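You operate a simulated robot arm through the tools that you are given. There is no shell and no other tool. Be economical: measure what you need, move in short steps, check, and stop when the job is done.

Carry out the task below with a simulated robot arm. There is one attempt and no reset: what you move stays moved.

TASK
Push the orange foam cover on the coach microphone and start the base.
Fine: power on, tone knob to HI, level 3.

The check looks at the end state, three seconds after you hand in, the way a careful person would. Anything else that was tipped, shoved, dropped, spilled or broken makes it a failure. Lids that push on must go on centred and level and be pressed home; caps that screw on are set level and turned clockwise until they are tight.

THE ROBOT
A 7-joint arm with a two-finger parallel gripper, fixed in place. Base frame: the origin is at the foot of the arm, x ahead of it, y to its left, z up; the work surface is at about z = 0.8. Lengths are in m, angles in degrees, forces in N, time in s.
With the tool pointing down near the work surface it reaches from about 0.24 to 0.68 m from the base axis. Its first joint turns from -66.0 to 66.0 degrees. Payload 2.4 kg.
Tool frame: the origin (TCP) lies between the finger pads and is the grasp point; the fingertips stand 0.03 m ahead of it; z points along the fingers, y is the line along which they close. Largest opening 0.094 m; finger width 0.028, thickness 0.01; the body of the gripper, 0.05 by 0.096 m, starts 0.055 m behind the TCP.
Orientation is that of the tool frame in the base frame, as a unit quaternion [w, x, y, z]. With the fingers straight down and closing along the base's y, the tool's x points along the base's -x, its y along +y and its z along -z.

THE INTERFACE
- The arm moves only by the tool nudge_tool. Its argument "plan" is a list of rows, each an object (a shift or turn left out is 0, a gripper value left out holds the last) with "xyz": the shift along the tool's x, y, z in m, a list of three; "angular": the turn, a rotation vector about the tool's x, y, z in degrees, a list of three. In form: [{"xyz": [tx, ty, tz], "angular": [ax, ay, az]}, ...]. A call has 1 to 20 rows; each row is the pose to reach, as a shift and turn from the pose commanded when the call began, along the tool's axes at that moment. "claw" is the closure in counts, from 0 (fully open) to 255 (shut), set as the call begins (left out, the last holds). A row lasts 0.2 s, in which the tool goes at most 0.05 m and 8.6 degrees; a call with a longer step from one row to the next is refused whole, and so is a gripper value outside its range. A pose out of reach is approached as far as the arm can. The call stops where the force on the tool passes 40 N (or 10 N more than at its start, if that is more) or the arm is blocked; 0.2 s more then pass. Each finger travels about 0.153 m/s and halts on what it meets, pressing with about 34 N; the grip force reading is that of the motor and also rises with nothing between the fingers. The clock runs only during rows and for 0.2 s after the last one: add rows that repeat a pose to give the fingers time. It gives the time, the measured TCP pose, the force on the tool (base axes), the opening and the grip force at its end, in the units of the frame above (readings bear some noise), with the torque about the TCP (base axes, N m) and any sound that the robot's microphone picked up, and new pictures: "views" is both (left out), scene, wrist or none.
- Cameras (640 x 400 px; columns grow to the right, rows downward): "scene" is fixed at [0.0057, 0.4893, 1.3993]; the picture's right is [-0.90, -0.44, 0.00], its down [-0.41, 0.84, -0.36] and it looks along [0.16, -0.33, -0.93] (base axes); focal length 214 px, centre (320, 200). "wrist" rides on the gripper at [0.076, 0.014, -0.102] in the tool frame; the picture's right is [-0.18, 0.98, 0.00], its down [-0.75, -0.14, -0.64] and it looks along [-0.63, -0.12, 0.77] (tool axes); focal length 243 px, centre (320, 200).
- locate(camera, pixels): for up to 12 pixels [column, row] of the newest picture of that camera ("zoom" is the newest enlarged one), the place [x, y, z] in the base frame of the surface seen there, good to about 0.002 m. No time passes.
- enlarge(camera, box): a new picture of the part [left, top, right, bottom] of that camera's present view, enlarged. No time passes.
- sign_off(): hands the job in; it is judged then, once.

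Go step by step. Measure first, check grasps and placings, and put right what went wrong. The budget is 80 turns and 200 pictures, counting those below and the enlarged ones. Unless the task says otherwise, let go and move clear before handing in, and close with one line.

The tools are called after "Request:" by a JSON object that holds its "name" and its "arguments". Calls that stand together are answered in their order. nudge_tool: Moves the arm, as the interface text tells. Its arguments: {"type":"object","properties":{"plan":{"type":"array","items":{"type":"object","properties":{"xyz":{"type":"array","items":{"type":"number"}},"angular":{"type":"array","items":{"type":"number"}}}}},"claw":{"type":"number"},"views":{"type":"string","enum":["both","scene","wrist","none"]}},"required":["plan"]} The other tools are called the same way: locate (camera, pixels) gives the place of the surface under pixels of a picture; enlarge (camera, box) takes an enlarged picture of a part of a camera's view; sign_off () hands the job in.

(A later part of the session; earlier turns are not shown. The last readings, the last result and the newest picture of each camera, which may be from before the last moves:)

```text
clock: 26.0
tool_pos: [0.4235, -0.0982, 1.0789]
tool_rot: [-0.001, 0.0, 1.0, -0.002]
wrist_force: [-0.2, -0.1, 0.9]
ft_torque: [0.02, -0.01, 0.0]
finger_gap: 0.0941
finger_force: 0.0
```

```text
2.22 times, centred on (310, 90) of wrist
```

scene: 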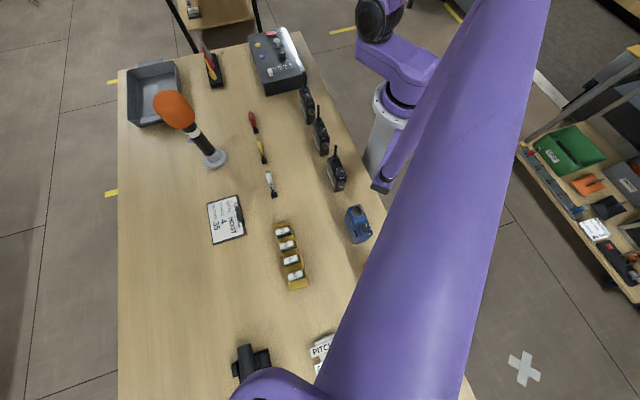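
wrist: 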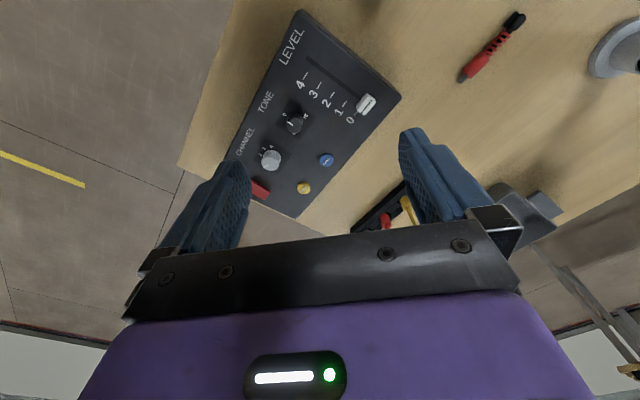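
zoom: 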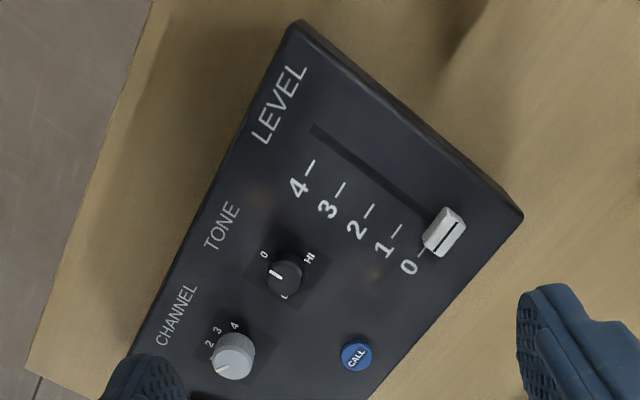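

The panel is clear: slider at 0 (zoom 444,232), tone knob at zoom (285,272). I'll measure the ticks, slot, slider and knob, and enlarge the knob and power switch.

Request:
{"name": "locate", "arguments": {"camera": "zoom", "pixels": [[424, 250], [397, 231], [370, 211], [342, 190], [311, 168], [444, 232], [435, 248], [455, 212], [318, 130], [400, 192], [285, 270], [350, 250]]}}

Request:
{"name": "enlarge", "arguments": {"camera": "wrist", "box": [270, 90, 320, 140]}}

Request:
{"name": "locate", "arguments": {"camera": "zoom", "pixels": [[320, 160], [290, 180], [320, 220], [350, 250], [250, 200], [390, 200], [320, 300], [470, 130], [200, 120], [320, 190], [340, 120], [270, 250]]}}

Request:
{"name": "enlarge", "arguments": {"camera": "wrist", "box": [235, 140, 325, 220]}}

```text
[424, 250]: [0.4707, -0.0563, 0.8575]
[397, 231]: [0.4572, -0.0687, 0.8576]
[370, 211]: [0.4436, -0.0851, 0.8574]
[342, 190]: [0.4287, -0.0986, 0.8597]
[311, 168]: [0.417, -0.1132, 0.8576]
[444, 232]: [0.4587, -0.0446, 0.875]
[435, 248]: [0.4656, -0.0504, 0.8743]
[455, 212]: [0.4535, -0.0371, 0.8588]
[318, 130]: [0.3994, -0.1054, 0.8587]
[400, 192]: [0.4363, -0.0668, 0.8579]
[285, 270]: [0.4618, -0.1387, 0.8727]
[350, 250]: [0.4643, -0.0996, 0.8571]
```

```text
8.00 times, centred on (295, 115) of wrist
```

zoom: 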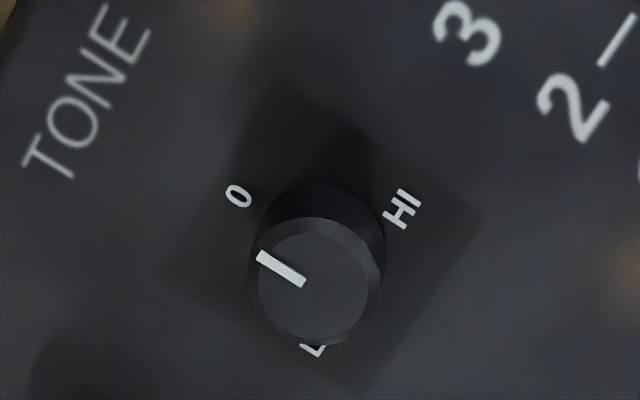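

```text
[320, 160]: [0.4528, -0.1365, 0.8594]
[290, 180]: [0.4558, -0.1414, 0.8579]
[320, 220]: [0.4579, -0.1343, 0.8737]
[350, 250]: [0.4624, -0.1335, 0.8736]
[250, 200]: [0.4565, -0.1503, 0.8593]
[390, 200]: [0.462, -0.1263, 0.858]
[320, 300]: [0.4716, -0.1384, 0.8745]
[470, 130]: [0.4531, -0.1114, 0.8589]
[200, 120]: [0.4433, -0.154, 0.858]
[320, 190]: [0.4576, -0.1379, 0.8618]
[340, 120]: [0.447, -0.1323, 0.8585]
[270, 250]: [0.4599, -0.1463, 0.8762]
```

```text
5.00 times, centred on (280, 180) of wrist
```

zoom: 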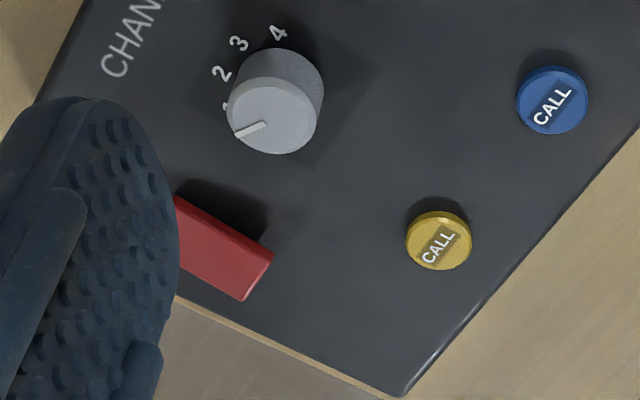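

Panel top is flat at z≈0.858. The ticks are spaced about 0.0197 m along u≈(-0.69,-0.725), and the slider is exactly at 0. Next I'll view the power switch and tone knob from further over.

Request:
{"name": "nudge_tool", "arguments": {"plan": [{"xyz": [-0.04, -0.03, 0]}, {"xyz": [-0.075, -0.06, 0]}, {"xyz": [-0.075, -0.06, 0]}], "views": "wrist"}}

Request:
{"name": "enlarge", "arguments": {"camera": "wrist", "box": [220, 0, 420, 150]}}

Request:
{"name": "enlarge", "arguments": {"camera": "scene", "box": [240, 20, 320, 100]}}

```text
clock: 26.8
tool_pos: [0.4962, -0.1596, 1.0794]
tool_rot: [-0.001, 0.0, 1.0, -0.002]
wrist_force: [0.7, -0.2, -0.4]
ft_torque: [0.01, 0.0, 0.0]
finger_gap: 0.0939
finger_force: 0.1
```

wrist: 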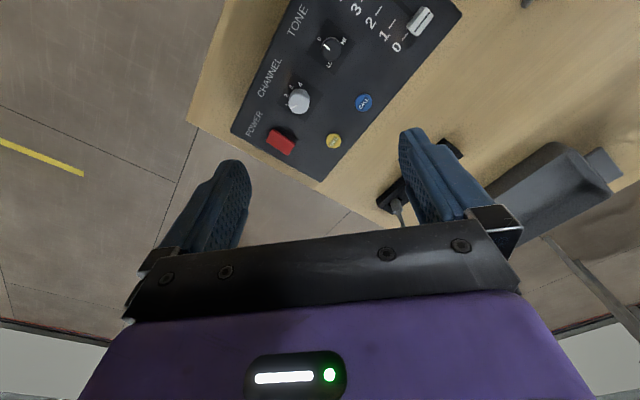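

```text
2.67 times, centred on (320, 75) of wrist
```

zoom: 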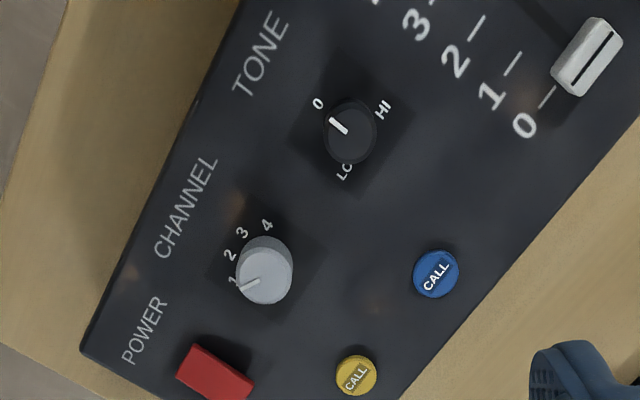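

```text
5.00 times, centred on (280, 60) of scene
```

zoom: 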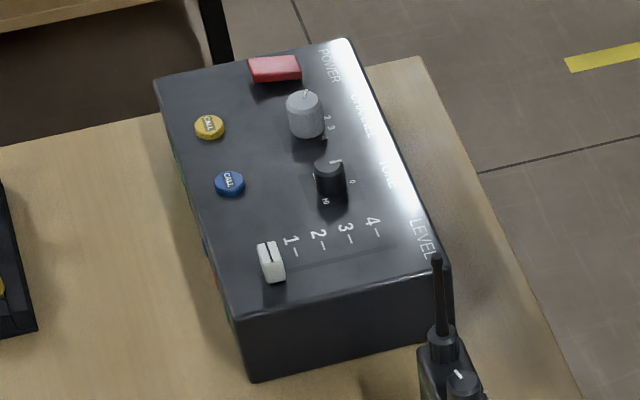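

The LO/0/HI labels and the red power switch (wrist 281,142) are visible now. I'll measure them.

Request:
{"name": "enlarge", "arguments": {"camera": "wrist", "box": [310, 25, 355, 75]}}

Request:
{"name": "locate", "arguments": {"camera": "zoom", "pixels": [[320, 200]]}}

Request:
{"name": "locate", "arguments": {"camera": "wrist", "pixels": [[268, 133], [291, 152], [274, 130], [295, 140], [281, 142], [271, 142], [286, 134], [278, 150], [300, 150], [255, 140]]}}

Request:
{"name": "enlarge", "arguments": {"camera": "wrist", "box": [255, 115, 315, 165]}}

```text
8.00 times, centred on (332, 50) of wrist
```

zoom: 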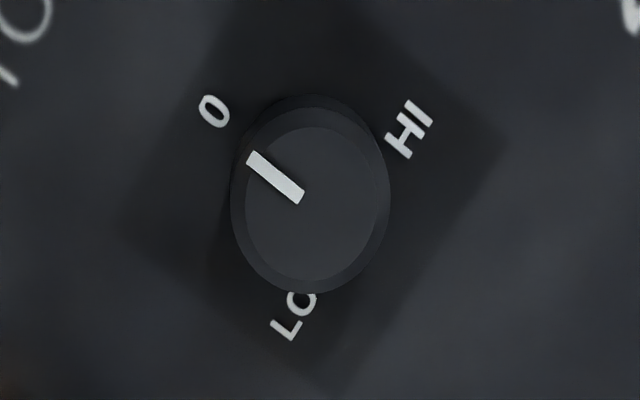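

```text
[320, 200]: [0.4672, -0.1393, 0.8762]
```

```text
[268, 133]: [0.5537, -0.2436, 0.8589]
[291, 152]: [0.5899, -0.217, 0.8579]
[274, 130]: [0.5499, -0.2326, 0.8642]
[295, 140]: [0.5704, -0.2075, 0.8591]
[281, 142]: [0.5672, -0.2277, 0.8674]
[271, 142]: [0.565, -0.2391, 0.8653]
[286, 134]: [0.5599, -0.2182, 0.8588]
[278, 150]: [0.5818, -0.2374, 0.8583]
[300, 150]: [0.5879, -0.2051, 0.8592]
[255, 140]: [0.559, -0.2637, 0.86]
```

```text
8.00 times, centred on (285, 140) of wrist
```

zoom: 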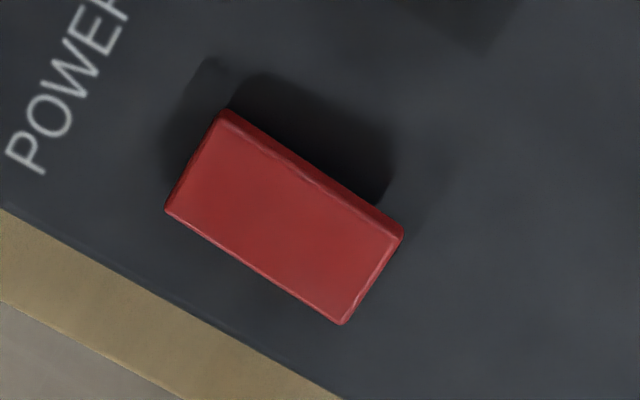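

I'll check the red switch's surface heights to see whether it is a rocker or a push key, and then the tone labels.

Request:
{"name": "locate", "arguments": {"camera": "zoom", "pixels": [[225, 130], [190, 200], [220, 180], [250, 200], [280, 220], [310, 240], [340, 260], [375, 240], [340, 305], [370, 260], [280, 165], [255, 245]]}}

Request:
{"name": "enlarge", "arguments": {"camera": "wrist", "box": [310, 25, 355, 75]}}

Request:
{"name": "locate", "arguments": {"camera": "zoom", "pixels": [[214, 112], [410, 128], [298, 302], [260, 160], [298, 195], [318, 130], [250, 210], [380, 200], [312, 275], [318, 205], [290, 325]]}}

```text
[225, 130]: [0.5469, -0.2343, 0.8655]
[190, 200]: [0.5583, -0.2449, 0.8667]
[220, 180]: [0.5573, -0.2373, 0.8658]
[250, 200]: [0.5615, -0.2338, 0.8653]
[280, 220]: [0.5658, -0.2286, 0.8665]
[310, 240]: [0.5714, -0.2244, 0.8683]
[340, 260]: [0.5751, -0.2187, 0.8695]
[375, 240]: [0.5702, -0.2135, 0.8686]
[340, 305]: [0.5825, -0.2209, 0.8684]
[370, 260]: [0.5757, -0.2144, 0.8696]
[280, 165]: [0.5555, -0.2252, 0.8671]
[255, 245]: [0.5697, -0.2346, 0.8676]
```

```text
8.00 times, centred on (332, 50) of wrist
```

zoom: 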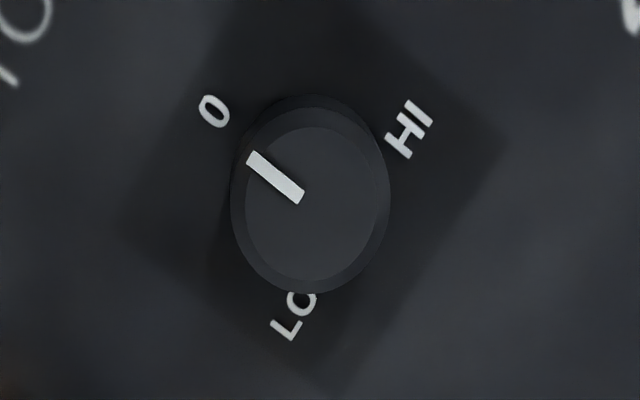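

```text
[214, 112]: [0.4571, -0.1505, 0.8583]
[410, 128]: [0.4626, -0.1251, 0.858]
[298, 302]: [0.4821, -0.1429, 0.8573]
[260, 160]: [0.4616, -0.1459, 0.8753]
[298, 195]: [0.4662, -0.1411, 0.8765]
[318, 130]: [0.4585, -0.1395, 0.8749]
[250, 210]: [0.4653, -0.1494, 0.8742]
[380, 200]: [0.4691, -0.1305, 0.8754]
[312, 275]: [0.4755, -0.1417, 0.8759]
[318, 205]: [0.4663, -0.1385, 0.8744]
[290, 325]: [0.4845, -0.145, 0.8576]
```

The red switch is a rocker: its far end (0.575, -0.217) is raised (0.8695 against 0.8655). The tone knob centre is (0.467, -0.140), with HI at 120° clockwise from the present 0. I'll go to the raised end first, with closed fingers and a 43.6° yaw.

Request:
{"name": "nudge_tool", "arguments": {"plan": [{"xyz": [-0.013, -0.01, 0.0], "angular": [0, 0, 7.3]}, {"xyz": [-0.026, -0.02, 0.02], "angular": [0, 0, 14.6]}, {"xyz": [-0.039, -0.03, 0.045], "angular": [0, 0, 21.9]}, {"xyz": [-0.052, -0.04, 0.07], "angular": [0, 0, 29.2]}, {"xyz": [-0.065, -0.05, 0.095], "angular": [0, 0, 36.5]}, {"xyz": [-0.0766, -0.0597, 0.12], "angular": [0, 0, 43.6]}, {"xyz": [-0.0766, -0.0597, 0.14], "angular": [0, 0, 43.6]}, {"xyz": [-0.0766, -0.0597, 0.14], "angular": [0, 0, 43.6]}], "claw": 255}}

Request:
{"name": "nudge_tool", "arguments": {"plan": [{}], "views": "none"}}

Request:
{"name": "enlarge", "arguments": {"camera": "wrist", "box": [240, 60, 400, 180]}}

```text
clock: 28.6
tool_pos: [0.5738, -0.2174, 0.9377]
tool_rot: [0.001, 0.373, 0.928, -0.002]
wrist_force: [0.4, 0.2, -0.9]
ft_torque: [-0.03, -0.02, 0.01]
finger_gap: 0.0001
finger_force: 33.3
```

scene: 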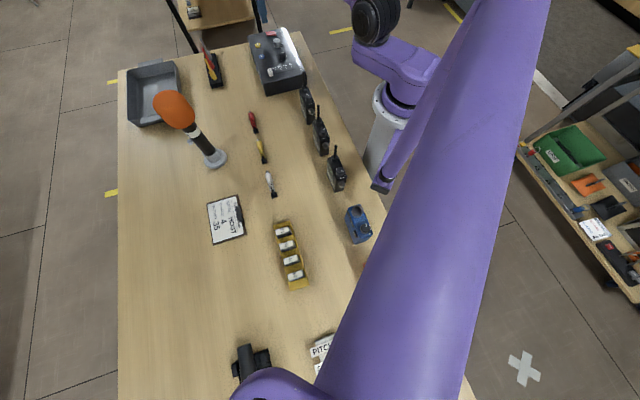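
wrist: 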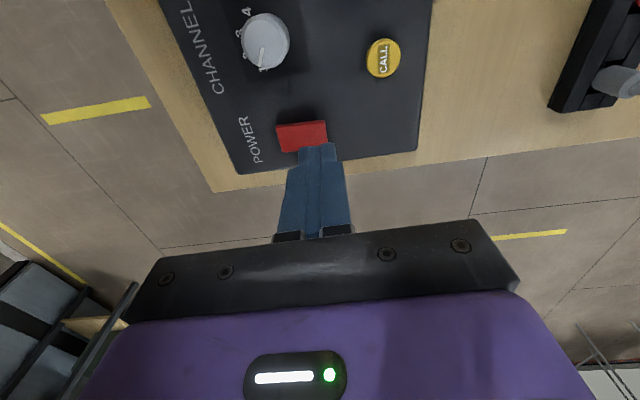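

```text
clock: 29.0
tool_pos: [0.575, -0.2167, 0.9362]
tool_rot: [0.0, 0.371, 0.928, -0.002]
wrist_force: [0.3, 0.5, 0.1]
ft_torque: [0.03, -0.01, -0.01]
finger_gap: 0.0001
finger_force: 33.5
```

```text
3.33 times, centred on (320, 120) of wrist
```

zoom: 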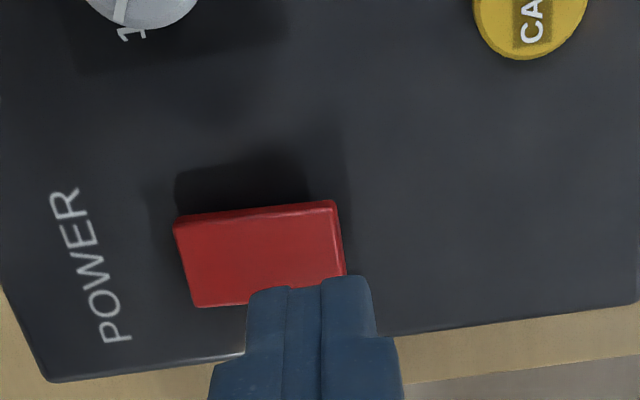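

The fingertips are above the raised end, about 3 mm outward. I'll shift 3 mm inward and press down in small steps.

Request:
{"name": "nudge_tool", "arguments": {"plan": [{"xyz": [0, -0.003, 0.015]}, {"xyz": [0, -0.003, 0.03]}, {"xyz": [0, -0.003, 0.033]}, {"xyz": [0, -0.003, 0.035]}, {"xyz": [0, -0.003, 0.0365]}, {"xyz": [0, -0.003, 0.038]}, {"xyz": [0, -0.003, 0.0395]}, {"xyz": [0, -0.003, 0.041]}, {"xyz": [0, -0.003, 0.0425]}, {"xyz": [0, -0.003, 0.0425]}], "views": "wrist"}}

```text
clock: 31.2
tool_pos: [0.5716, -0.219, 0.8968]
tool_rot: [0.001, 0.371, 0.928, -0.003]
wrist_force: [-2.0, 2.9, 14.7]
ft_torque: [0.04, 0.23, -0.05]
finger_gap: 0.0
finger_force: 32.6
heard: click
```

wrist: 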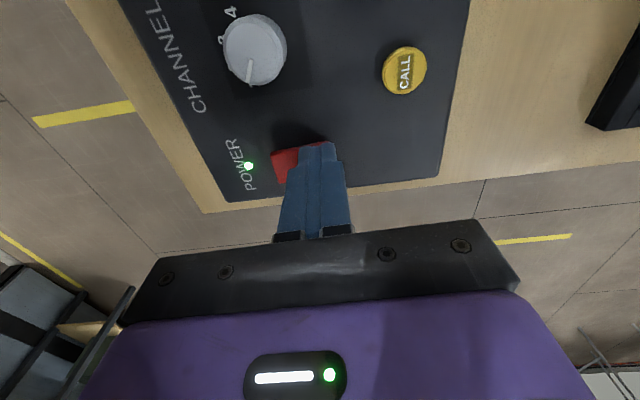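

Click heard and the green LED lit, so power is on. I'll lift off and travel over the slider with fingers partly open.

Request:
{"name": "nudge_tool", "arguments": {"plan": [{"xyz": [0, 0, -0.03]}, {"xyz": [0, 0, -0.075]}, {"xyz": [0, 0, -0.11]}, {"xyz": [0.045, 0.01, -0.11]}, {"xyz": [0.09, 0.02, -0.11]}, {"xyz": [0.135, 0.03, -0.11]}, {"xyz": [0.17, 0.04, -0.11]}, {"xyz": [0.2, 0.048, -0.11]}, {"xyz": [0.2, 0.048, -0.11]}], "views": "none"}}

Request:
{"name": "nudge_tool", "arguments": {"plan": [{}, {"xyz": [0, 0, 0.03]}, {"xyz": [0, 0, 0.06]}, {"xyz": [0, 0, 0.06]}], "claw": 130, "views": "both"}}

Request:
{"name": "enlarge", "arguments": {"camera": "wrist", "box": [200, 0, 440, 180]}}

```text
clock: 33.2
tool_pos: [0.4601, -0.0475, 1.0045]
tool_rot: [-0.001, 0.371, 0.929, -0.003]
wrist_force: [0.2, -0.5, -1.2]
ft_torque: [-0.02, 0.0, 0.03]
finger_gap: 0.0
finger_force: 32.5
```

```text
clock: 34.2
tool_pos: [0.4614, -0.0475, 0.9449]
tool_rot: [0.0, 0.371, 0.929, -0.002]
wrist_force: [-0.5, -1.0, 0.7]
ft_torque: [0.05, 0.0, -0.05]
finger_gap: 0.0462
finger_force: 0.0
```

scene: 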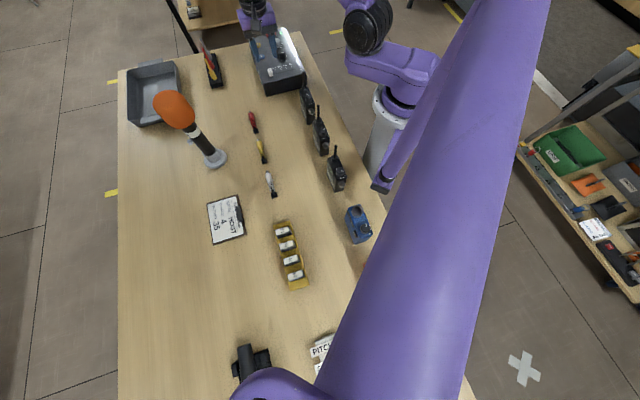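
wrist: 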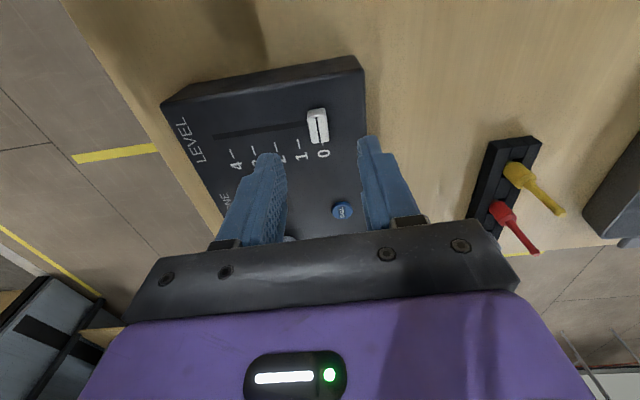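

```text
2.22 times, centred on (320, 90) of wrist
```

zoom: 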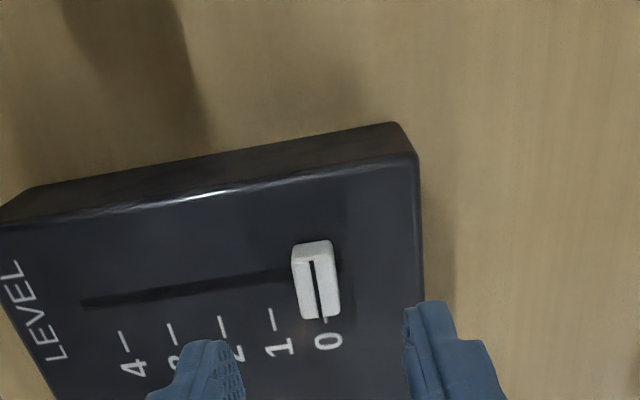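

Request:
{"name": "locate", "arguments": {"camera": "zoom", "pixels": [[297, 260], [330, 250], [304, 314], [336, 308], [316, 285], [312, 258], [320, 310], [325, 320], [272, 325], [222, 328], [172, 332], [122, 338]]}}

```text
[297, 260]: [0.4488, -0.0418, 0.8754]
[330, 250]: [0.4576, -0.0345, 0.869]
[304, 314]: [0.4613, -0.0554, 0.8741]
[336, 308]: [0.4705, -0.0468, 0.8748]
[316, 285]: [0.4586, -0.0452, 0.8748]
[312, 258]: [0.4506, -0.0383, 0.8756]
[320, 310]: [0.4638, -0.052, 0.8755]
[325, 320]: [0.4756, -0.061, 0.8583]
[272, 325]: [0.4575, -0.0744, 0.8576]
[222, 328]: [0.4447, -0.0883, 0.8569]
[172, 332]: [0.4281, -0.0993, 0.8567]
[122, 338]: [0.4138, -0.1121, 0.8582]
```

Slider centre is (0.459, -0.045), 3 mm off along tool x. I'll correct this, descend around it and grip.

Request:
{"name": "nudge_tool", "arguments": {"plan": [{"xyz": [0.003, 0.0005, 0.02]}, {"xyz": [0.003, 0.0005, 0.04]}, {"xyz": [0.003, 0.0005, 0.051]}, {"xyz": [0.003, 0.0005, 0.051]}], "views": "none"}}

Request:
{"name": "nudge_tool", "arguments": {"plan": [{}, {}, {}], "claw": 255, "views": "wrist"}}

```text
clock: 35.2
tool_pos: [0.4591, -0.0455, 0.8928]
tool_rot: [0.0, 0.372, 0.928, -0.002]
wrist_force: [0.1, -0.6, -0.5]
ft_torque: [-0.01, 0.01, -0.02]
finger_gap: 0.0461
finger_force: 0.1
```

```text
clock: 36.0
tool_pos: [0.4597, -0.0453, 0.8933]
tool_rot: [-0.001, 0.373, 0.928, -0.002]
wrist_force: [-4.8, -5.8, 0.5]
ft_torque: [0.11, 0.19, -1.17]
finger_gap: 0.0141
finger_force: 45.4
```

wrist: 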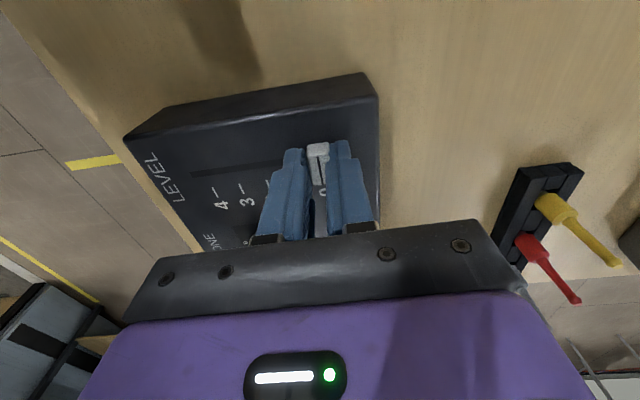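

Gripped with a 14 mm gap but there is a 1.2 N·m twist, so my yaw is a few degrees off. I'll measure the slot and edge direction accurately.

Request:
{"name": "enlarge", "arguments": {"camera": "wrist", "box": [120, 60, 400, 240]}}

Request:
{"name": "locate", "arguments": {"camera": "wrist", "pixels": [[192, 176], [210, 172], [240, 166], [278, 159], [128, 138], [200, 118], [280, 104], [366, 92], [375, 140], [376, 200], [330, 146], [309, 147]]}}

```text
2.22 times, centred on (260, 150) of wrist
```

zoom: 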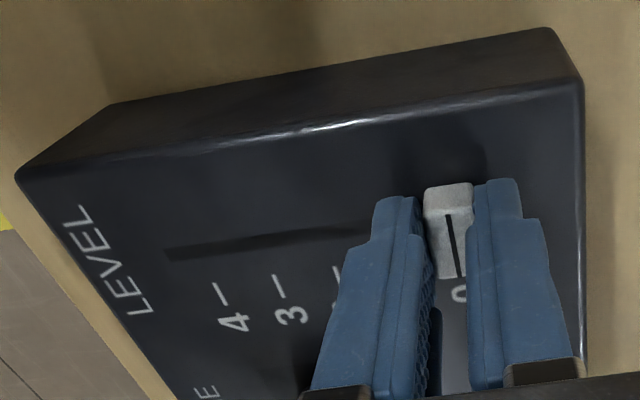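

```text
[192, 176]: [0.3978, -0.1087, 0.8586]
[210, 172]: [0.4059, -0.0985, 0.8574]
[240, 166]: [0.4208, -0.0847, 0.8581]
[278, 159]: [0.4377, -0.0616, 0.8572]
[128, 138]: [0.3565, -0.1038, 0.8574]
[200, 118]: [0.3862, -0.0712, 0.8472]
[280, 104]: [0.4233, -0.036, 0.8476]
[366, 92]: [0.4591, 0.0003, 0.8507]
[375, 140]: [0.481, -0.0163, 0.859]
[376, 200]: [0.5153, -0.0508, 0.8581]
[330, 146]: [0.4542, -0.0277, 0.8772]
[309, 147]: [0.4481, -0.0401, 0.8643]
```

The yaw agrees within 1°, so the twist comes from squeezing the tapered cap. I'll loosen to about a 20 mm gap and push the slider with the trailing finger, stopping short of 3 to check.

Request:
{"name": "nudge_tool", "arguments": {"plan": [{}, {}], "claw": 200, "views": "none"}}

Request:
{"name": "nudge_tool", "arguments": {"plan": [{"xyz": [0, -0.006, 0]}, {"xyz": [0, -0.012, 0]}, {"xyz": [0, -0.018, 0]}, {"xyz": [0, -0.024, 0]}, {"xyz": [0, -0.03, 0]}, {"xyz": [0, -0.036, 0]}, {"xyz": [0, -0.042, 0]}, {"xyz": [0, -0.048, 0]}, {"xyz": [0, -0.053, 0]}, {"xyz": [0, -0.056, 0]}, {"xyz": [0, -0.056, 0]}], "views": "wrist"}}

Request:
{"name": "enlarge", "arguments": {"camera": "wrist", "box": [200, 60, 440, 240]}}

```text
clock: 36.6
tool_pos: [0.4592, -0.0456, 0.8931]
tool_rot: [0.0, 0.371, 0.929, -0.002]
wrist_force: [0.8, -0.3, -0.2]
ft_torque: [0.01, 0.0, 0.0]
finger_gap: 0.0201
finger_force: 0.0
```

```text
clock: 39.0
tool_pos: [0.4204, -0.087, 0.8936]
tool_rot: [0.0, 0.372, 0.928, -0.003]
wrist_force: [0.8, -0.2, 0.4]
ft_torque: [0.0, -0.02, 0.02]
finger_gap: 0.0206
finger_force: 0.3
```

wrist: 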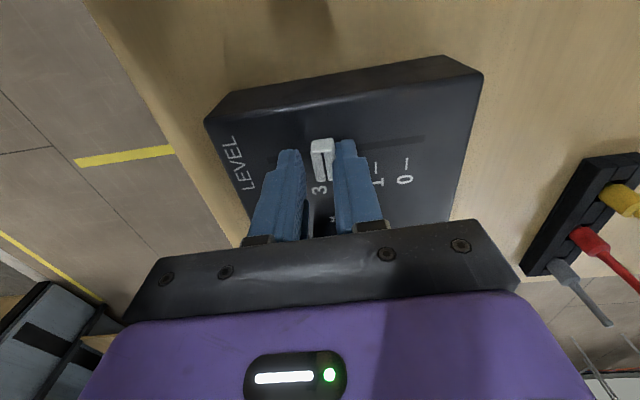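

```text
2.22 times, centred on (320, 150) of wrist
```

zoom: 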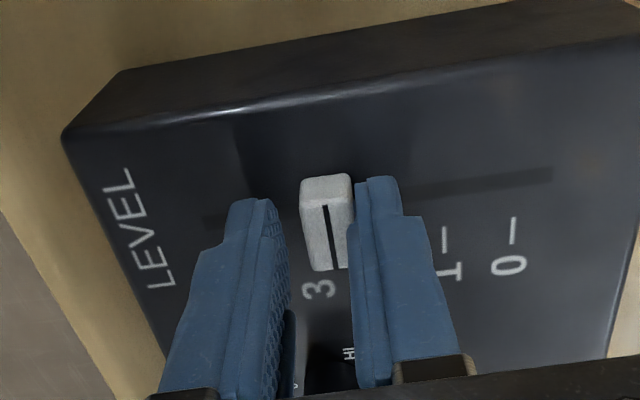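

The slider follows and is now near 3. I'll lift clear to compare it with the tick.

Request:
{"name": "nudge_tool", "arguments": {"plan": [{"xyz": [0, 0, -0.02]}, {"xyz": [0, 0, -0.05]}, {"xyz": [-0.03, 0, -0.06]}, {"xyz": [-0.03, 0, -0.06]}], "views": "wrist"}}

Request:
{"name": "enlarge", "arguments": {"camera": "wrist", "box": [240, 40, 440, 160]}}

```text
clock: 40.0
tool_pos: [0.4429, -0.1061, 0.9547]
tool_rot: [0.0, 0.371, 0.929, -0.002]
wrist_force: [0.3, -0.2, -0.4]
ft_torque: [0.01, 0.0, -0.03]
finger_gap: 0.0205
finger_force: 0.0
```

wrist: 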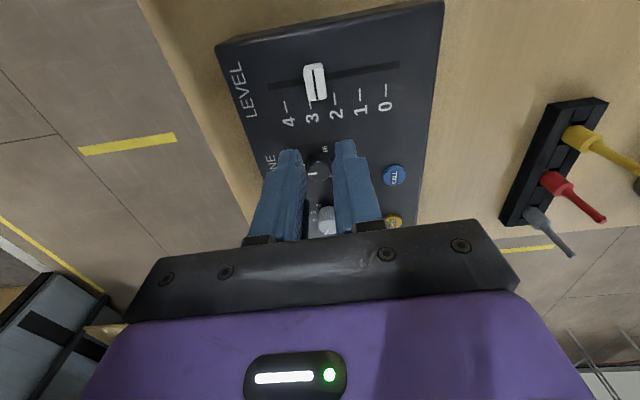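

```text
3.20 times, centred on (340, 100) of wrist
```

zoom: 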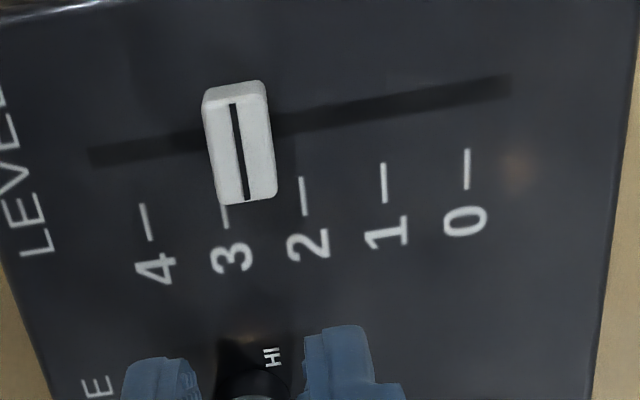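

Request:
{"name": "locate", "arguments": {"camera": "zoom", "pixels": [[467, 170], [385, 183], [304, 197], [225, 217], [146, 222], [234, 110], [246, 196], [239, 150], [214, 150], [264, 145], [222, 190], [272, 185]]}}

Request:
{"name": "locate", "arguments": {"camera": "zoom", "pixels": [[467, 155], [467, 185], [385, 168], [385, 198], [303, 182], [304, 212], [223, 210], [227, 225], [142, 208], [150, 238], [236, 130], [243, 175]]}}

```text
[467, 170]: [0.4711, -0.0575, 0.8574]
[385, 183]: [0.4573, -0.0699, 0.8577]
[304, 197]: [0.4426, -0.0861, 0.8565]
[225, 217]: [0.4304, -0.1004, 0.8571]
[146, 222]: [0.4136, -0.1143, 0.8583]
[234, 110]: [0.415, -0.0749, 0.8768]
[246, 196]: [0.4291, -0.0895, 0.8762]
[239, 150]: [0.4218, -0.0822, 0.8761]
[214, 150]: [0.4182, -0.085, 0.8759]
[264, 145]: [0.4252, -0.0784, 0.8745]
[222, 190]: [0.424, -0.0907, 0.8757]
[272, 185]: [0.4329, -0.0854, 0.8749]
```

```text
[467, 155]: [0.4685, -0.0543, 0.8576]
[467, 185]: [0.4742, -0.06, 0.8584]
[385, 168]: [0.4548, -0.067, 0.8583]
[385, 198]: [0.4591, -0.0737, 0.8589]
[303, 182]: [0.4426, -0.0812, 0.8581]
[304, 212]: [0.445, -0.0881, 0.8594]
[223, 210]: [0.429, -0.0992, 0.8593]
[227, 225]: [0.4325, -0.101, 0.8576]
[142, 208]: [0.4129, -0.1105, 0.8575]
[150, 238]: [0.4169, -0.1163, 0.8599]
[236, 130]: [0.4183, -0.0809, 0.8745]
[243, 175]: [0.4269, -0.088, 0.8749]
```

The slider is at about 2.65 and needs 7 mm more. I'll go back down in the same place, push 7 mm further, and lift.

Request:
{"name": "nudge_tool", "arguments": {"plan": [{"xyz": [0.03, 0.0005, 0.01]}, {"xyz": [0.03, 0.0005, 0.035]}, {"xyz": [0.03, 0.0005, 0.06]}, {"xyz": [0.03, 0.0005, 0.06]}, {"xyz": [0.03, -0.003, 0.06]}, {"xyz": [0.03, -0.006, 0.06]}, {"xyz": [0.03, -0.0072, 0.06]}, {"xyz": [0.03, -0.0072, 0.06]}, {"xyz": [0.03, -0.0062, 0.06]}, {"xyz": [0.03, -0.0062, 0.035]}, {"xyz": [0.03, -0.0062, 0.01]}, {"xyz": [-0.01, -0.0062, 0]}, {"xyz": [-0.03, -0.0062, 0]}, {"xyz": [-0.03, -0.0062, 0]}], "views": "wrist"}}

Request:
{"name": "enlarge", "arguments": {"camera": "wrist", "box": [240, 40, 440, 160]}}

```text
clock: 43.0
tool_pos: [0.4598, -0.1308, 0.9553]
tool_rot: [0.0, 0.371, 0.929, -0.001]
wrist_force: [0.9, -0.8, -0.4]
ft_torque: [-0.01, -0.04, 0.03]
finger_gap: 0.0204
finger_force: 0.1
```

wrist: 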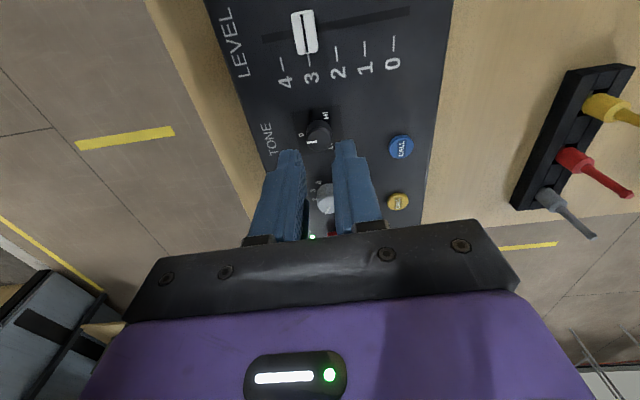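

```text
3.20 times, centred on (340, 100) of wrist
```

zoom: 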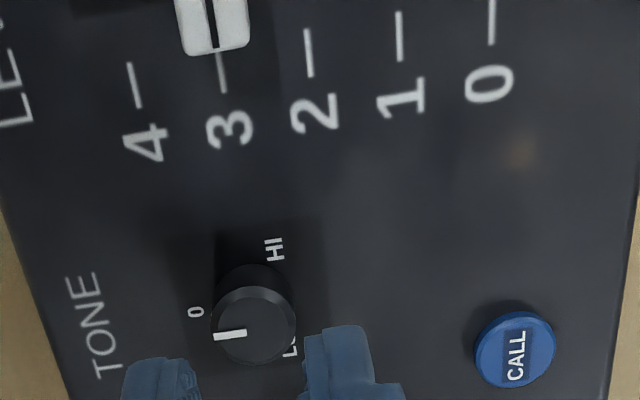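

Request:
{"name": "enlarge", "arguments": {"camera": "wrist", "box": [250, 0, 420, 100]}}

Request:
{"name": "locate", "arguments": {"camera": "zoom", "pixels": [[199, 60], [212, 180], [205, 120], [172, 120], [242, 110], [187, 190], [248, 180], [231, 215], [236, 230], [335, 200], [428, 190], [540, 165]]}}

```text
3.76 times, centred on (335, 50) of wrist
```

zoom: 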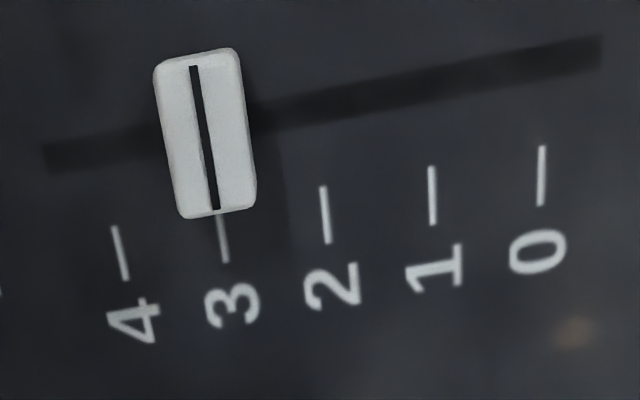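

```text
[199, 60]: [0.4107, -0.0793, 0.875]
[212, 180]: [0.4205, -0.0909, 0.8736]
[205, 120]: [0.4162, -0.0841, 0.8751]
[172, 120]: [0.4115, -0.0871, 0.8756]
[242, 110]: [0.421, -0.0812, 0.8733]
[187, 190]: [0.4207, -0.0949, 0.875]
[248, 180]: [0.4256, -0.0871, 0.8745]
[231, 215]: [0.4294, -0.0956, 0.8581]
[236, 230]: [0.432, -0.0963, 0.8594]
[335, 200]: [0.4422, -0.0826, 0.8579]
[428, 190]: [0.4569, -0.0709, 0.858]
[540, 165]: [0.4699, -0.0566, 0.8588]
```

The slider looks very close to 3. To remove parallax I'll place the camera square on to the slider and re-check.

Request:
{"name": "nudge_tool", "arguments": {"plan": [{"xyz": [0.01, -0.011, -0.01]}, {"xyz": [0.02, -0.011, -0.02]}, {"xyz": [0.02, -0.011, -0.02]}], "views": "wrist"}}

Request:
{"name": "enlarge", "arguments": {"camera": "wrist", "box": [260, 30, 420, 130]}}

```text
clock: 43.8
tool_pos: [0.4366, -0.1252, 0.9736]
tool_rot: [0.0, 0.372, 0.928, -0.002]
wrist_force: [-0.5, -0.5, -0.2]
ft_torque: [-0.03, 0.02, -0.01]
finger_gap: 0.0205
finger_force: 0.0
```

wrist: 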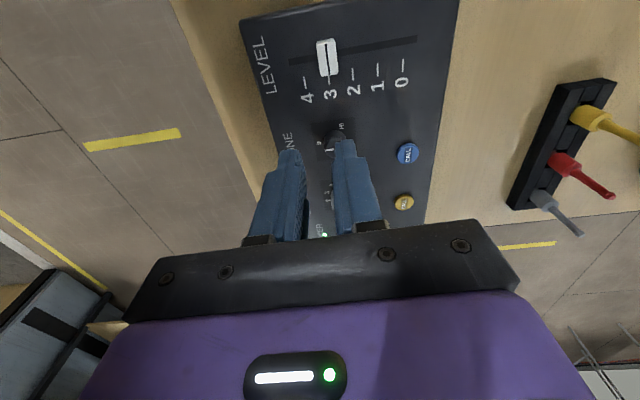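

```text
4.00 times, centred on (340, 80) of wrist
```

zoom: 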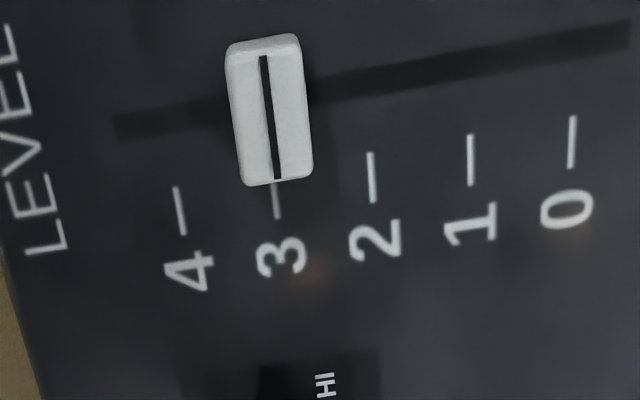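

Square on, the slider line is within ~0.8 mm of tick 3 (level ≈2.96), which is good. Now for the tone knob: I'll open the fingers, centre over (0.467, -0.140) and wind the yaw back by 104° so the 120° clockwise turn fits.

Request:
{"name": "nudge_tool", "arguments": {"plan": [{"xyz": [-0.01, 0.003, 0], "angular": [0, 0, -8]}, {"xyz": [-0.02, 0.006, 0], "angular": [0, 0, -16]}, {"xyz": [-0.0325, 0.0093, 0], "angular": [0, 0, -24]}, {"xyz": [-0.0325, 0.0093, 0], "angular": [0, 0, -32]}, {"xyz": [-0.0325, 0.0093, 0], "angular": [0, 0, -40]}, {"xyz": [-0.0325, 0.0093, 0], "angular": [0, 0, -48]}, {"xyz": [-0.0325, 0.0093, 0], "angular": [0, 0, -56]}, {"xyz": [-0.0325, 0.0093, 0], "angular": [0, 0, -64]}, {"xyz": [-0.0325, 0.0093, 0], "angular": [0, 0, -72]}, {"xyz": [-0.0325, 0.0093, 0], "angular": [0, 0, -80]}, {"xyz": [-0.0325, 0.0093, 0], "angular": [0, 0, -88]}, {"xyz": [-0.0325, 0.0093, 0], "angular": [0, 0, -96]}, {"xyz": [-0.0325, 0.0093, 0], "angular": [0, 0, -104]}, {"xyz": [-0.0325, 0.0093, 0], "angular": [0, 0, -104]}], "claw": 133, "views": "wrist"}}

Request:
{"name": "enlarge", "arguments": {"camera": "wrist", "box": [240, 60, 400, 180]}}

```text
clock: 46.8
tool_pos: [0.4661, -0.1416, 0.9751]
tool_rot: [-0.001, -0.504, 0.864, -0.001]
wrist_force: [-1.1, 0.7, -0.1]
ft_torque: [-0.02, 0.03, -0.01]
finger_gap: 0.0451
finger_force: 0.0
```

wrist: 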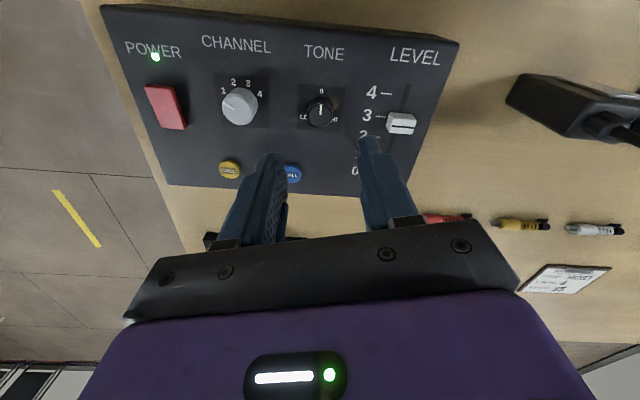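

```text
3.33 times, centred on (320, 120) of wrist
```

zoom: 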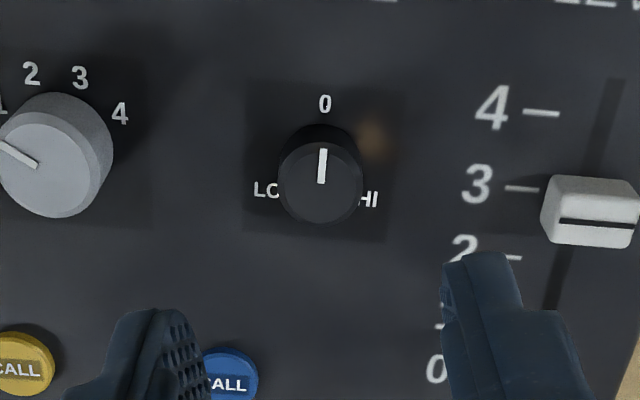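

Request:
{"name": "locate", "arguments": {"camera": "zoom", "pixels": [[325, 103], [368, 199], [267, 190], [320, 185], [285, 185], [357, 185], [320, 150], [320, 218], [322, 152], [321, 182]]}}

Request:
{"name": "nudge_tool", "arguments": {"plan": [{}], "views": "none"}}

```text
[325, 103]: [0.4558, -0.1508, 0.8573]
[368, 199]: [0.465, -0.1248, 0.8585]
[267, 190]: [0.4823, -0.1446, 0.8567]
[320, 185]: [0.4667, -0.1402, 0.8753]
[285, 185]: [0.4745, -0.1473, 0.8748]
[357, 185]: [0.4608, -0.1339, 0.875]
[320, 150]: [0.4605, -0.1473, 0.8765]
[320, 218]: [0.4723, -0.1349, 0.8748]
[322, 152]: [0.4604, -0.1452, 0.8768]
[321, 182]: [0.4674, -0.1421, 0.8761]
```

```text
clock: 47.2
tool_pos: [0.4659, -0.1412, 0.9748]
tool_rot: [-0.002, -0.503, 0.864, -0.001]
wrist_force: [0.1, -0.1, 0.0]
ft_torque: [0.02, -0.02, -0.01]
finger_gap: 0.0448
finger_force: 0.0
```

Knob centre (0.467, -0.141) matches the TCP within 1 mm. I'll descend and grip the knob.

Request:
{"name": "nudge_tool", "arguments": {"plan": [{"xyz": [-0.0005, -0.0005, 0.03]}, {"xyz": [-0.0005, -0.0005, 0.06]}, {"xyz": [-0.0005, -0.0005, 0.075]}, {"xyz": [-0.0005, -0.0005, 0.082]}, {"xyz": [-0.0005, -0.0005, 0.082]}], "views": "none"}}

Request:
{"name": "nudge_tool", "arguments": {"plan": [{}, {}, {}], "claw": 255, "views": "wrist"}}

```text
clock: 48.4
tool_pos: [0.4681, -0.142, 0.8933]
tool_rot: [-0.002, -0.503, 0.864, -0.002]
wrist_force: [-0.4, -0.2, 0.0]
ft_torque: [0.04, -0.02, 0.04]
finger_gap: 0.0449
finger_force: 0.0
```

```text
clock: 49.2
tool_pos: [0.467, -0.1414, 0.892]
tool_rot: [-0.003, -0.504, 0.864, 0.0]
wrist_force: [-9.2, 4.8, 3.2]
ft_torque: [-0.1, 0.06, -0.02]
finger_gap: 0.0215
finger_force: 44.6
```

wrist: 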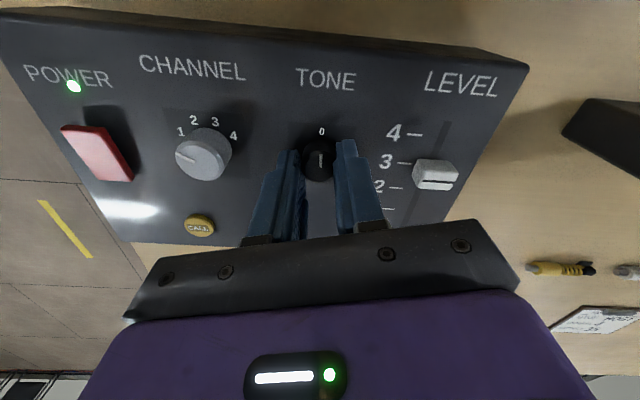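

Knob gripped (gap 21.5 mm, small 10 N side load). I'll turn 120° clockwise.

Request:
{"name": "nudge_tool", "arguments": {"plan": [{"xyz": [0, 0.0007, 0], "angular": [0, 0, 8]}, {"xyz": [0, 0.0007, 0], "angular": [0, 0, 16]}, {"xyz": [0, 0.0007, 0], "angular": [0, 0, 24]}, {"xyz": [0, 0.0007, 0], "angular": [0, 0, 32]}, {"xyz": [0, 0.0007, 0], "angular": [0, 0, 40]}, {"xyz": [0, 0.0007, 0], "angular": [0, 0, 48]}, {"xyz": [0, 0.0007, 0], "angular": [0, 0, 56]}, {"xyz": [0, 0.0007, 0], "angular": [0, 0, 64]}, {"xyz": [0, 0.0007, 0], "angular": [0, 0, 72]}, {"xyz": [0, 0.0007, 0], "angular": [0, 0, 80]}, {"xyz": [0, 0.0007, 0], "angular": [0, 0, 88]}, {"xyz": [0, 0.0007, 0], "angular": [0, 0, 96]}, {"xyz": [0, 0.0007, 0], "angular": [0, 0, 104]}, {"xyz": [0, 0.0007, 0], "angular": [0, 0, 112]}, {"xyz": [0, 0.0007, 0], "angular": [0, 0, 118]}, {"xyz": [0, 0.0007, 0], "angular": [0, 0, 118]}], "views": "wrist"}}

Request:
{"name": "enlarge", "arguments": {"camera": "wrist", "box": [240, 100, 400, 220]}}

```text
clock: 52.6
tool_pos: [0.4655, -0.1419, 0.8936]
tool_rot: [0.001, 0.484, 0.875, -0.002]
wrist_force: [-9.9, -19.6, 11.8]
ft_torque: [-0.52, -0.1, -0.02]
finger_gap: 0.0212
finger_force: 45.4
```

wrist: 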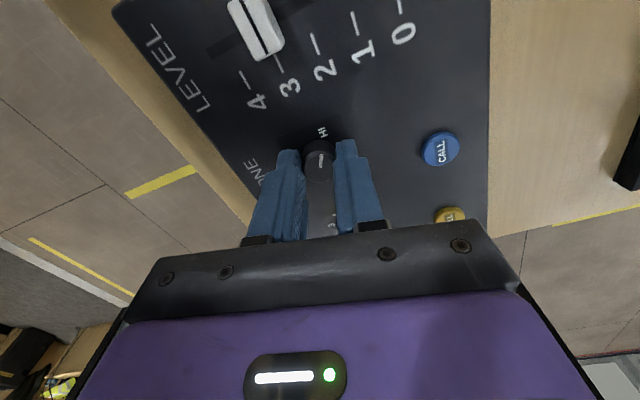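

```text
3.33 times, centred on (320, 160) of wrist
```

zoom: 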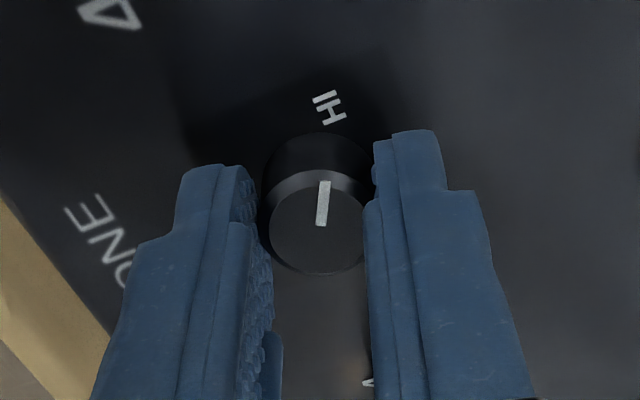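

The pointer now aims at HI, though there's a 22 N side load. I'll release to let that go, rise, and verify.

Request:
{"name": "nudge_tool", "arguments": {"plan": [{}, {}], "claw": 133, "views": "none"}}

Request:
{"name": "nudge_tool", "arguments": {"plan": [{"xyz": [0, 0, -0.03]}, {"xyz": [0, 0, -0.07]}, {"xyz": [-0.03, 0, -0.11]}, {"xyz": [-0.05, 0, -0.13]}, {"xyz": [-0.05, 0, -0.13]}], "views": "both"}}

Request:
{"name": "enlarge", "arguments": {"camera": "wrist", "box": [220, 0, 440, 160]}}

```text
clock: 53.2
tool_pos: [0.4663, -0.1387, 0.8928]
tool_rot: [-0.001, 0.481, 0.877, -0.003]
wrist_force: [-0.5, 0.9, -0.3]
ft_torque: [0.01, -0.01, -0.02]
finger_gap: 0.045
finger_force: 0.0
```

```text
clock: 54.4
tool_pos: [0.4935, -0.181, 1.0247]
tool_rot: [0.0, 0.482, 0.876, -0.001]
wrist_force: [0.0, 0.0, -0.3]
ft_torque: [0.01, -0.01, 0.03]
finger_gap: 0.0449
finger_force: 0.1
```

scene: 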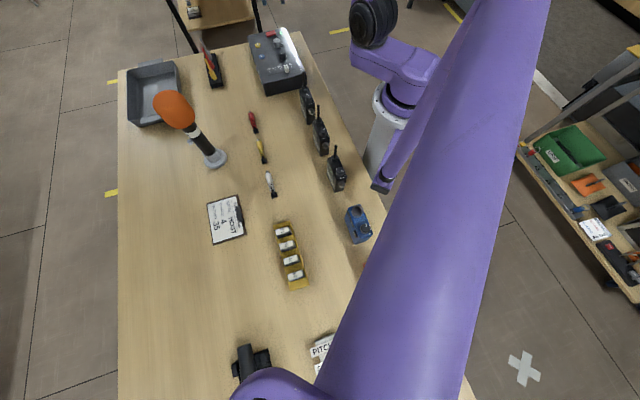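
wrist: 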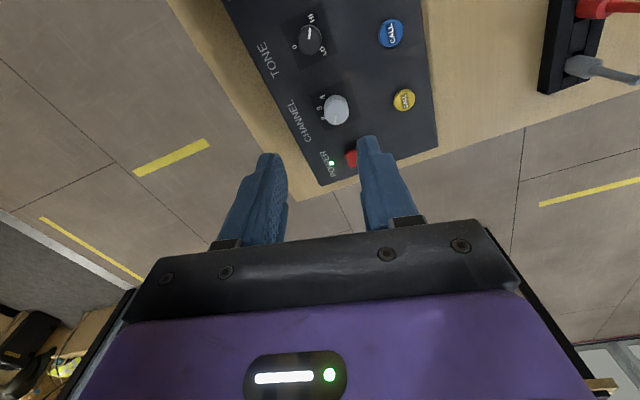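

```text
2.50 times, centred on (330, 80) of wrist
```

zoom: 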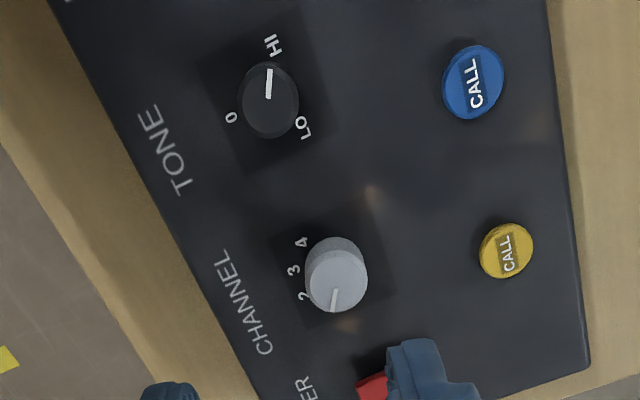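

Tone points at HI, the channel is unchanged and the power LED is on. I'll quantify the pointer and check whether the base moved.

Request:
{"name": "enlarge", "arguments": {"camera": "wrist", "box": [285, 5, 340, 60]}}

Request:
{"name": "locate", "arguments": {"camera": "wrist", "pixels": [[312, 19], [296, 47], [324, 51], [313, 29], [312, 36], [311, 40]]}}

Request:
{"name": "nudge_tool", "arguments": {"plan": [{"xyz": [0.02, 0.03, -0.02], "angular": [0, 0, -8]}, {"xyz": [0.04, 0.05, -0.04], "angular": [0, 0, -16]}, {"xyz": [0.06, 0.06, -0.06], "angular": [0, 0, -24]}, {"xyz": [0.08, 0.06, -0.08], "angular": [0, 0, -32]}, {"xyz": [0.1, 0.06, -0.1], "angular": [0, 0, -40]}, {"xyz": [0.1, 0.06, -0.1], "angular": [0, 0, -48]}, {"xyz": [0.1, 0.06, -0.1], "angular": [0, 0, -57]}, {"xyz": [0.1, 0.06, -0.1], "angular": [0, 0, -57]}], "claw": 0, "views": "both"}}

Request:
{"name": "enlarge", "arguments": {"camera": "scene", "box": [120, 20, 320, 180]}}

```text
7.27 times, centred on (312, 32) of wrist
```

zoom: 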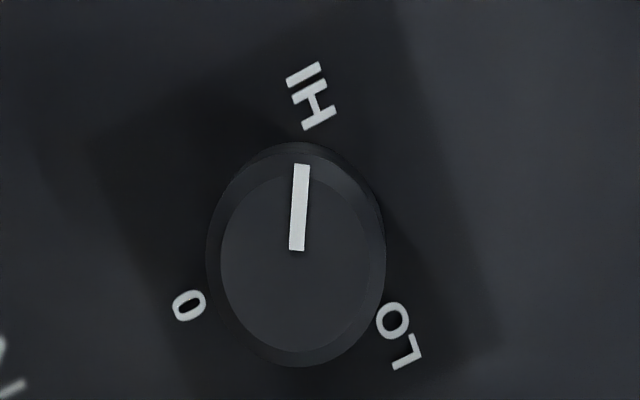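

```text
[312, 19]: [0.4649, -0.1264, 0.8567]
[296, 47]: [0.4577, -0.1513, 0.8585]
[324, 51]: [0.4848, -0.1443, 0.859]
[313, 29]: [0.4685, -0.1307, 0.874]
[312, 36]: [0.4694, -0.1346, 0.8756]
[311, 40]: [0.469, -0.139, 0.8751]
```

```text
refused: row 7 steps farther than a row can; nothing moved
```

```text
2.50 times, centred on (220, 100) of scene
```

zoom: 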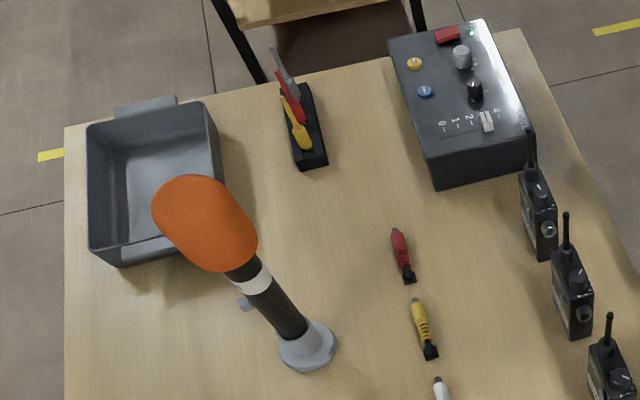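

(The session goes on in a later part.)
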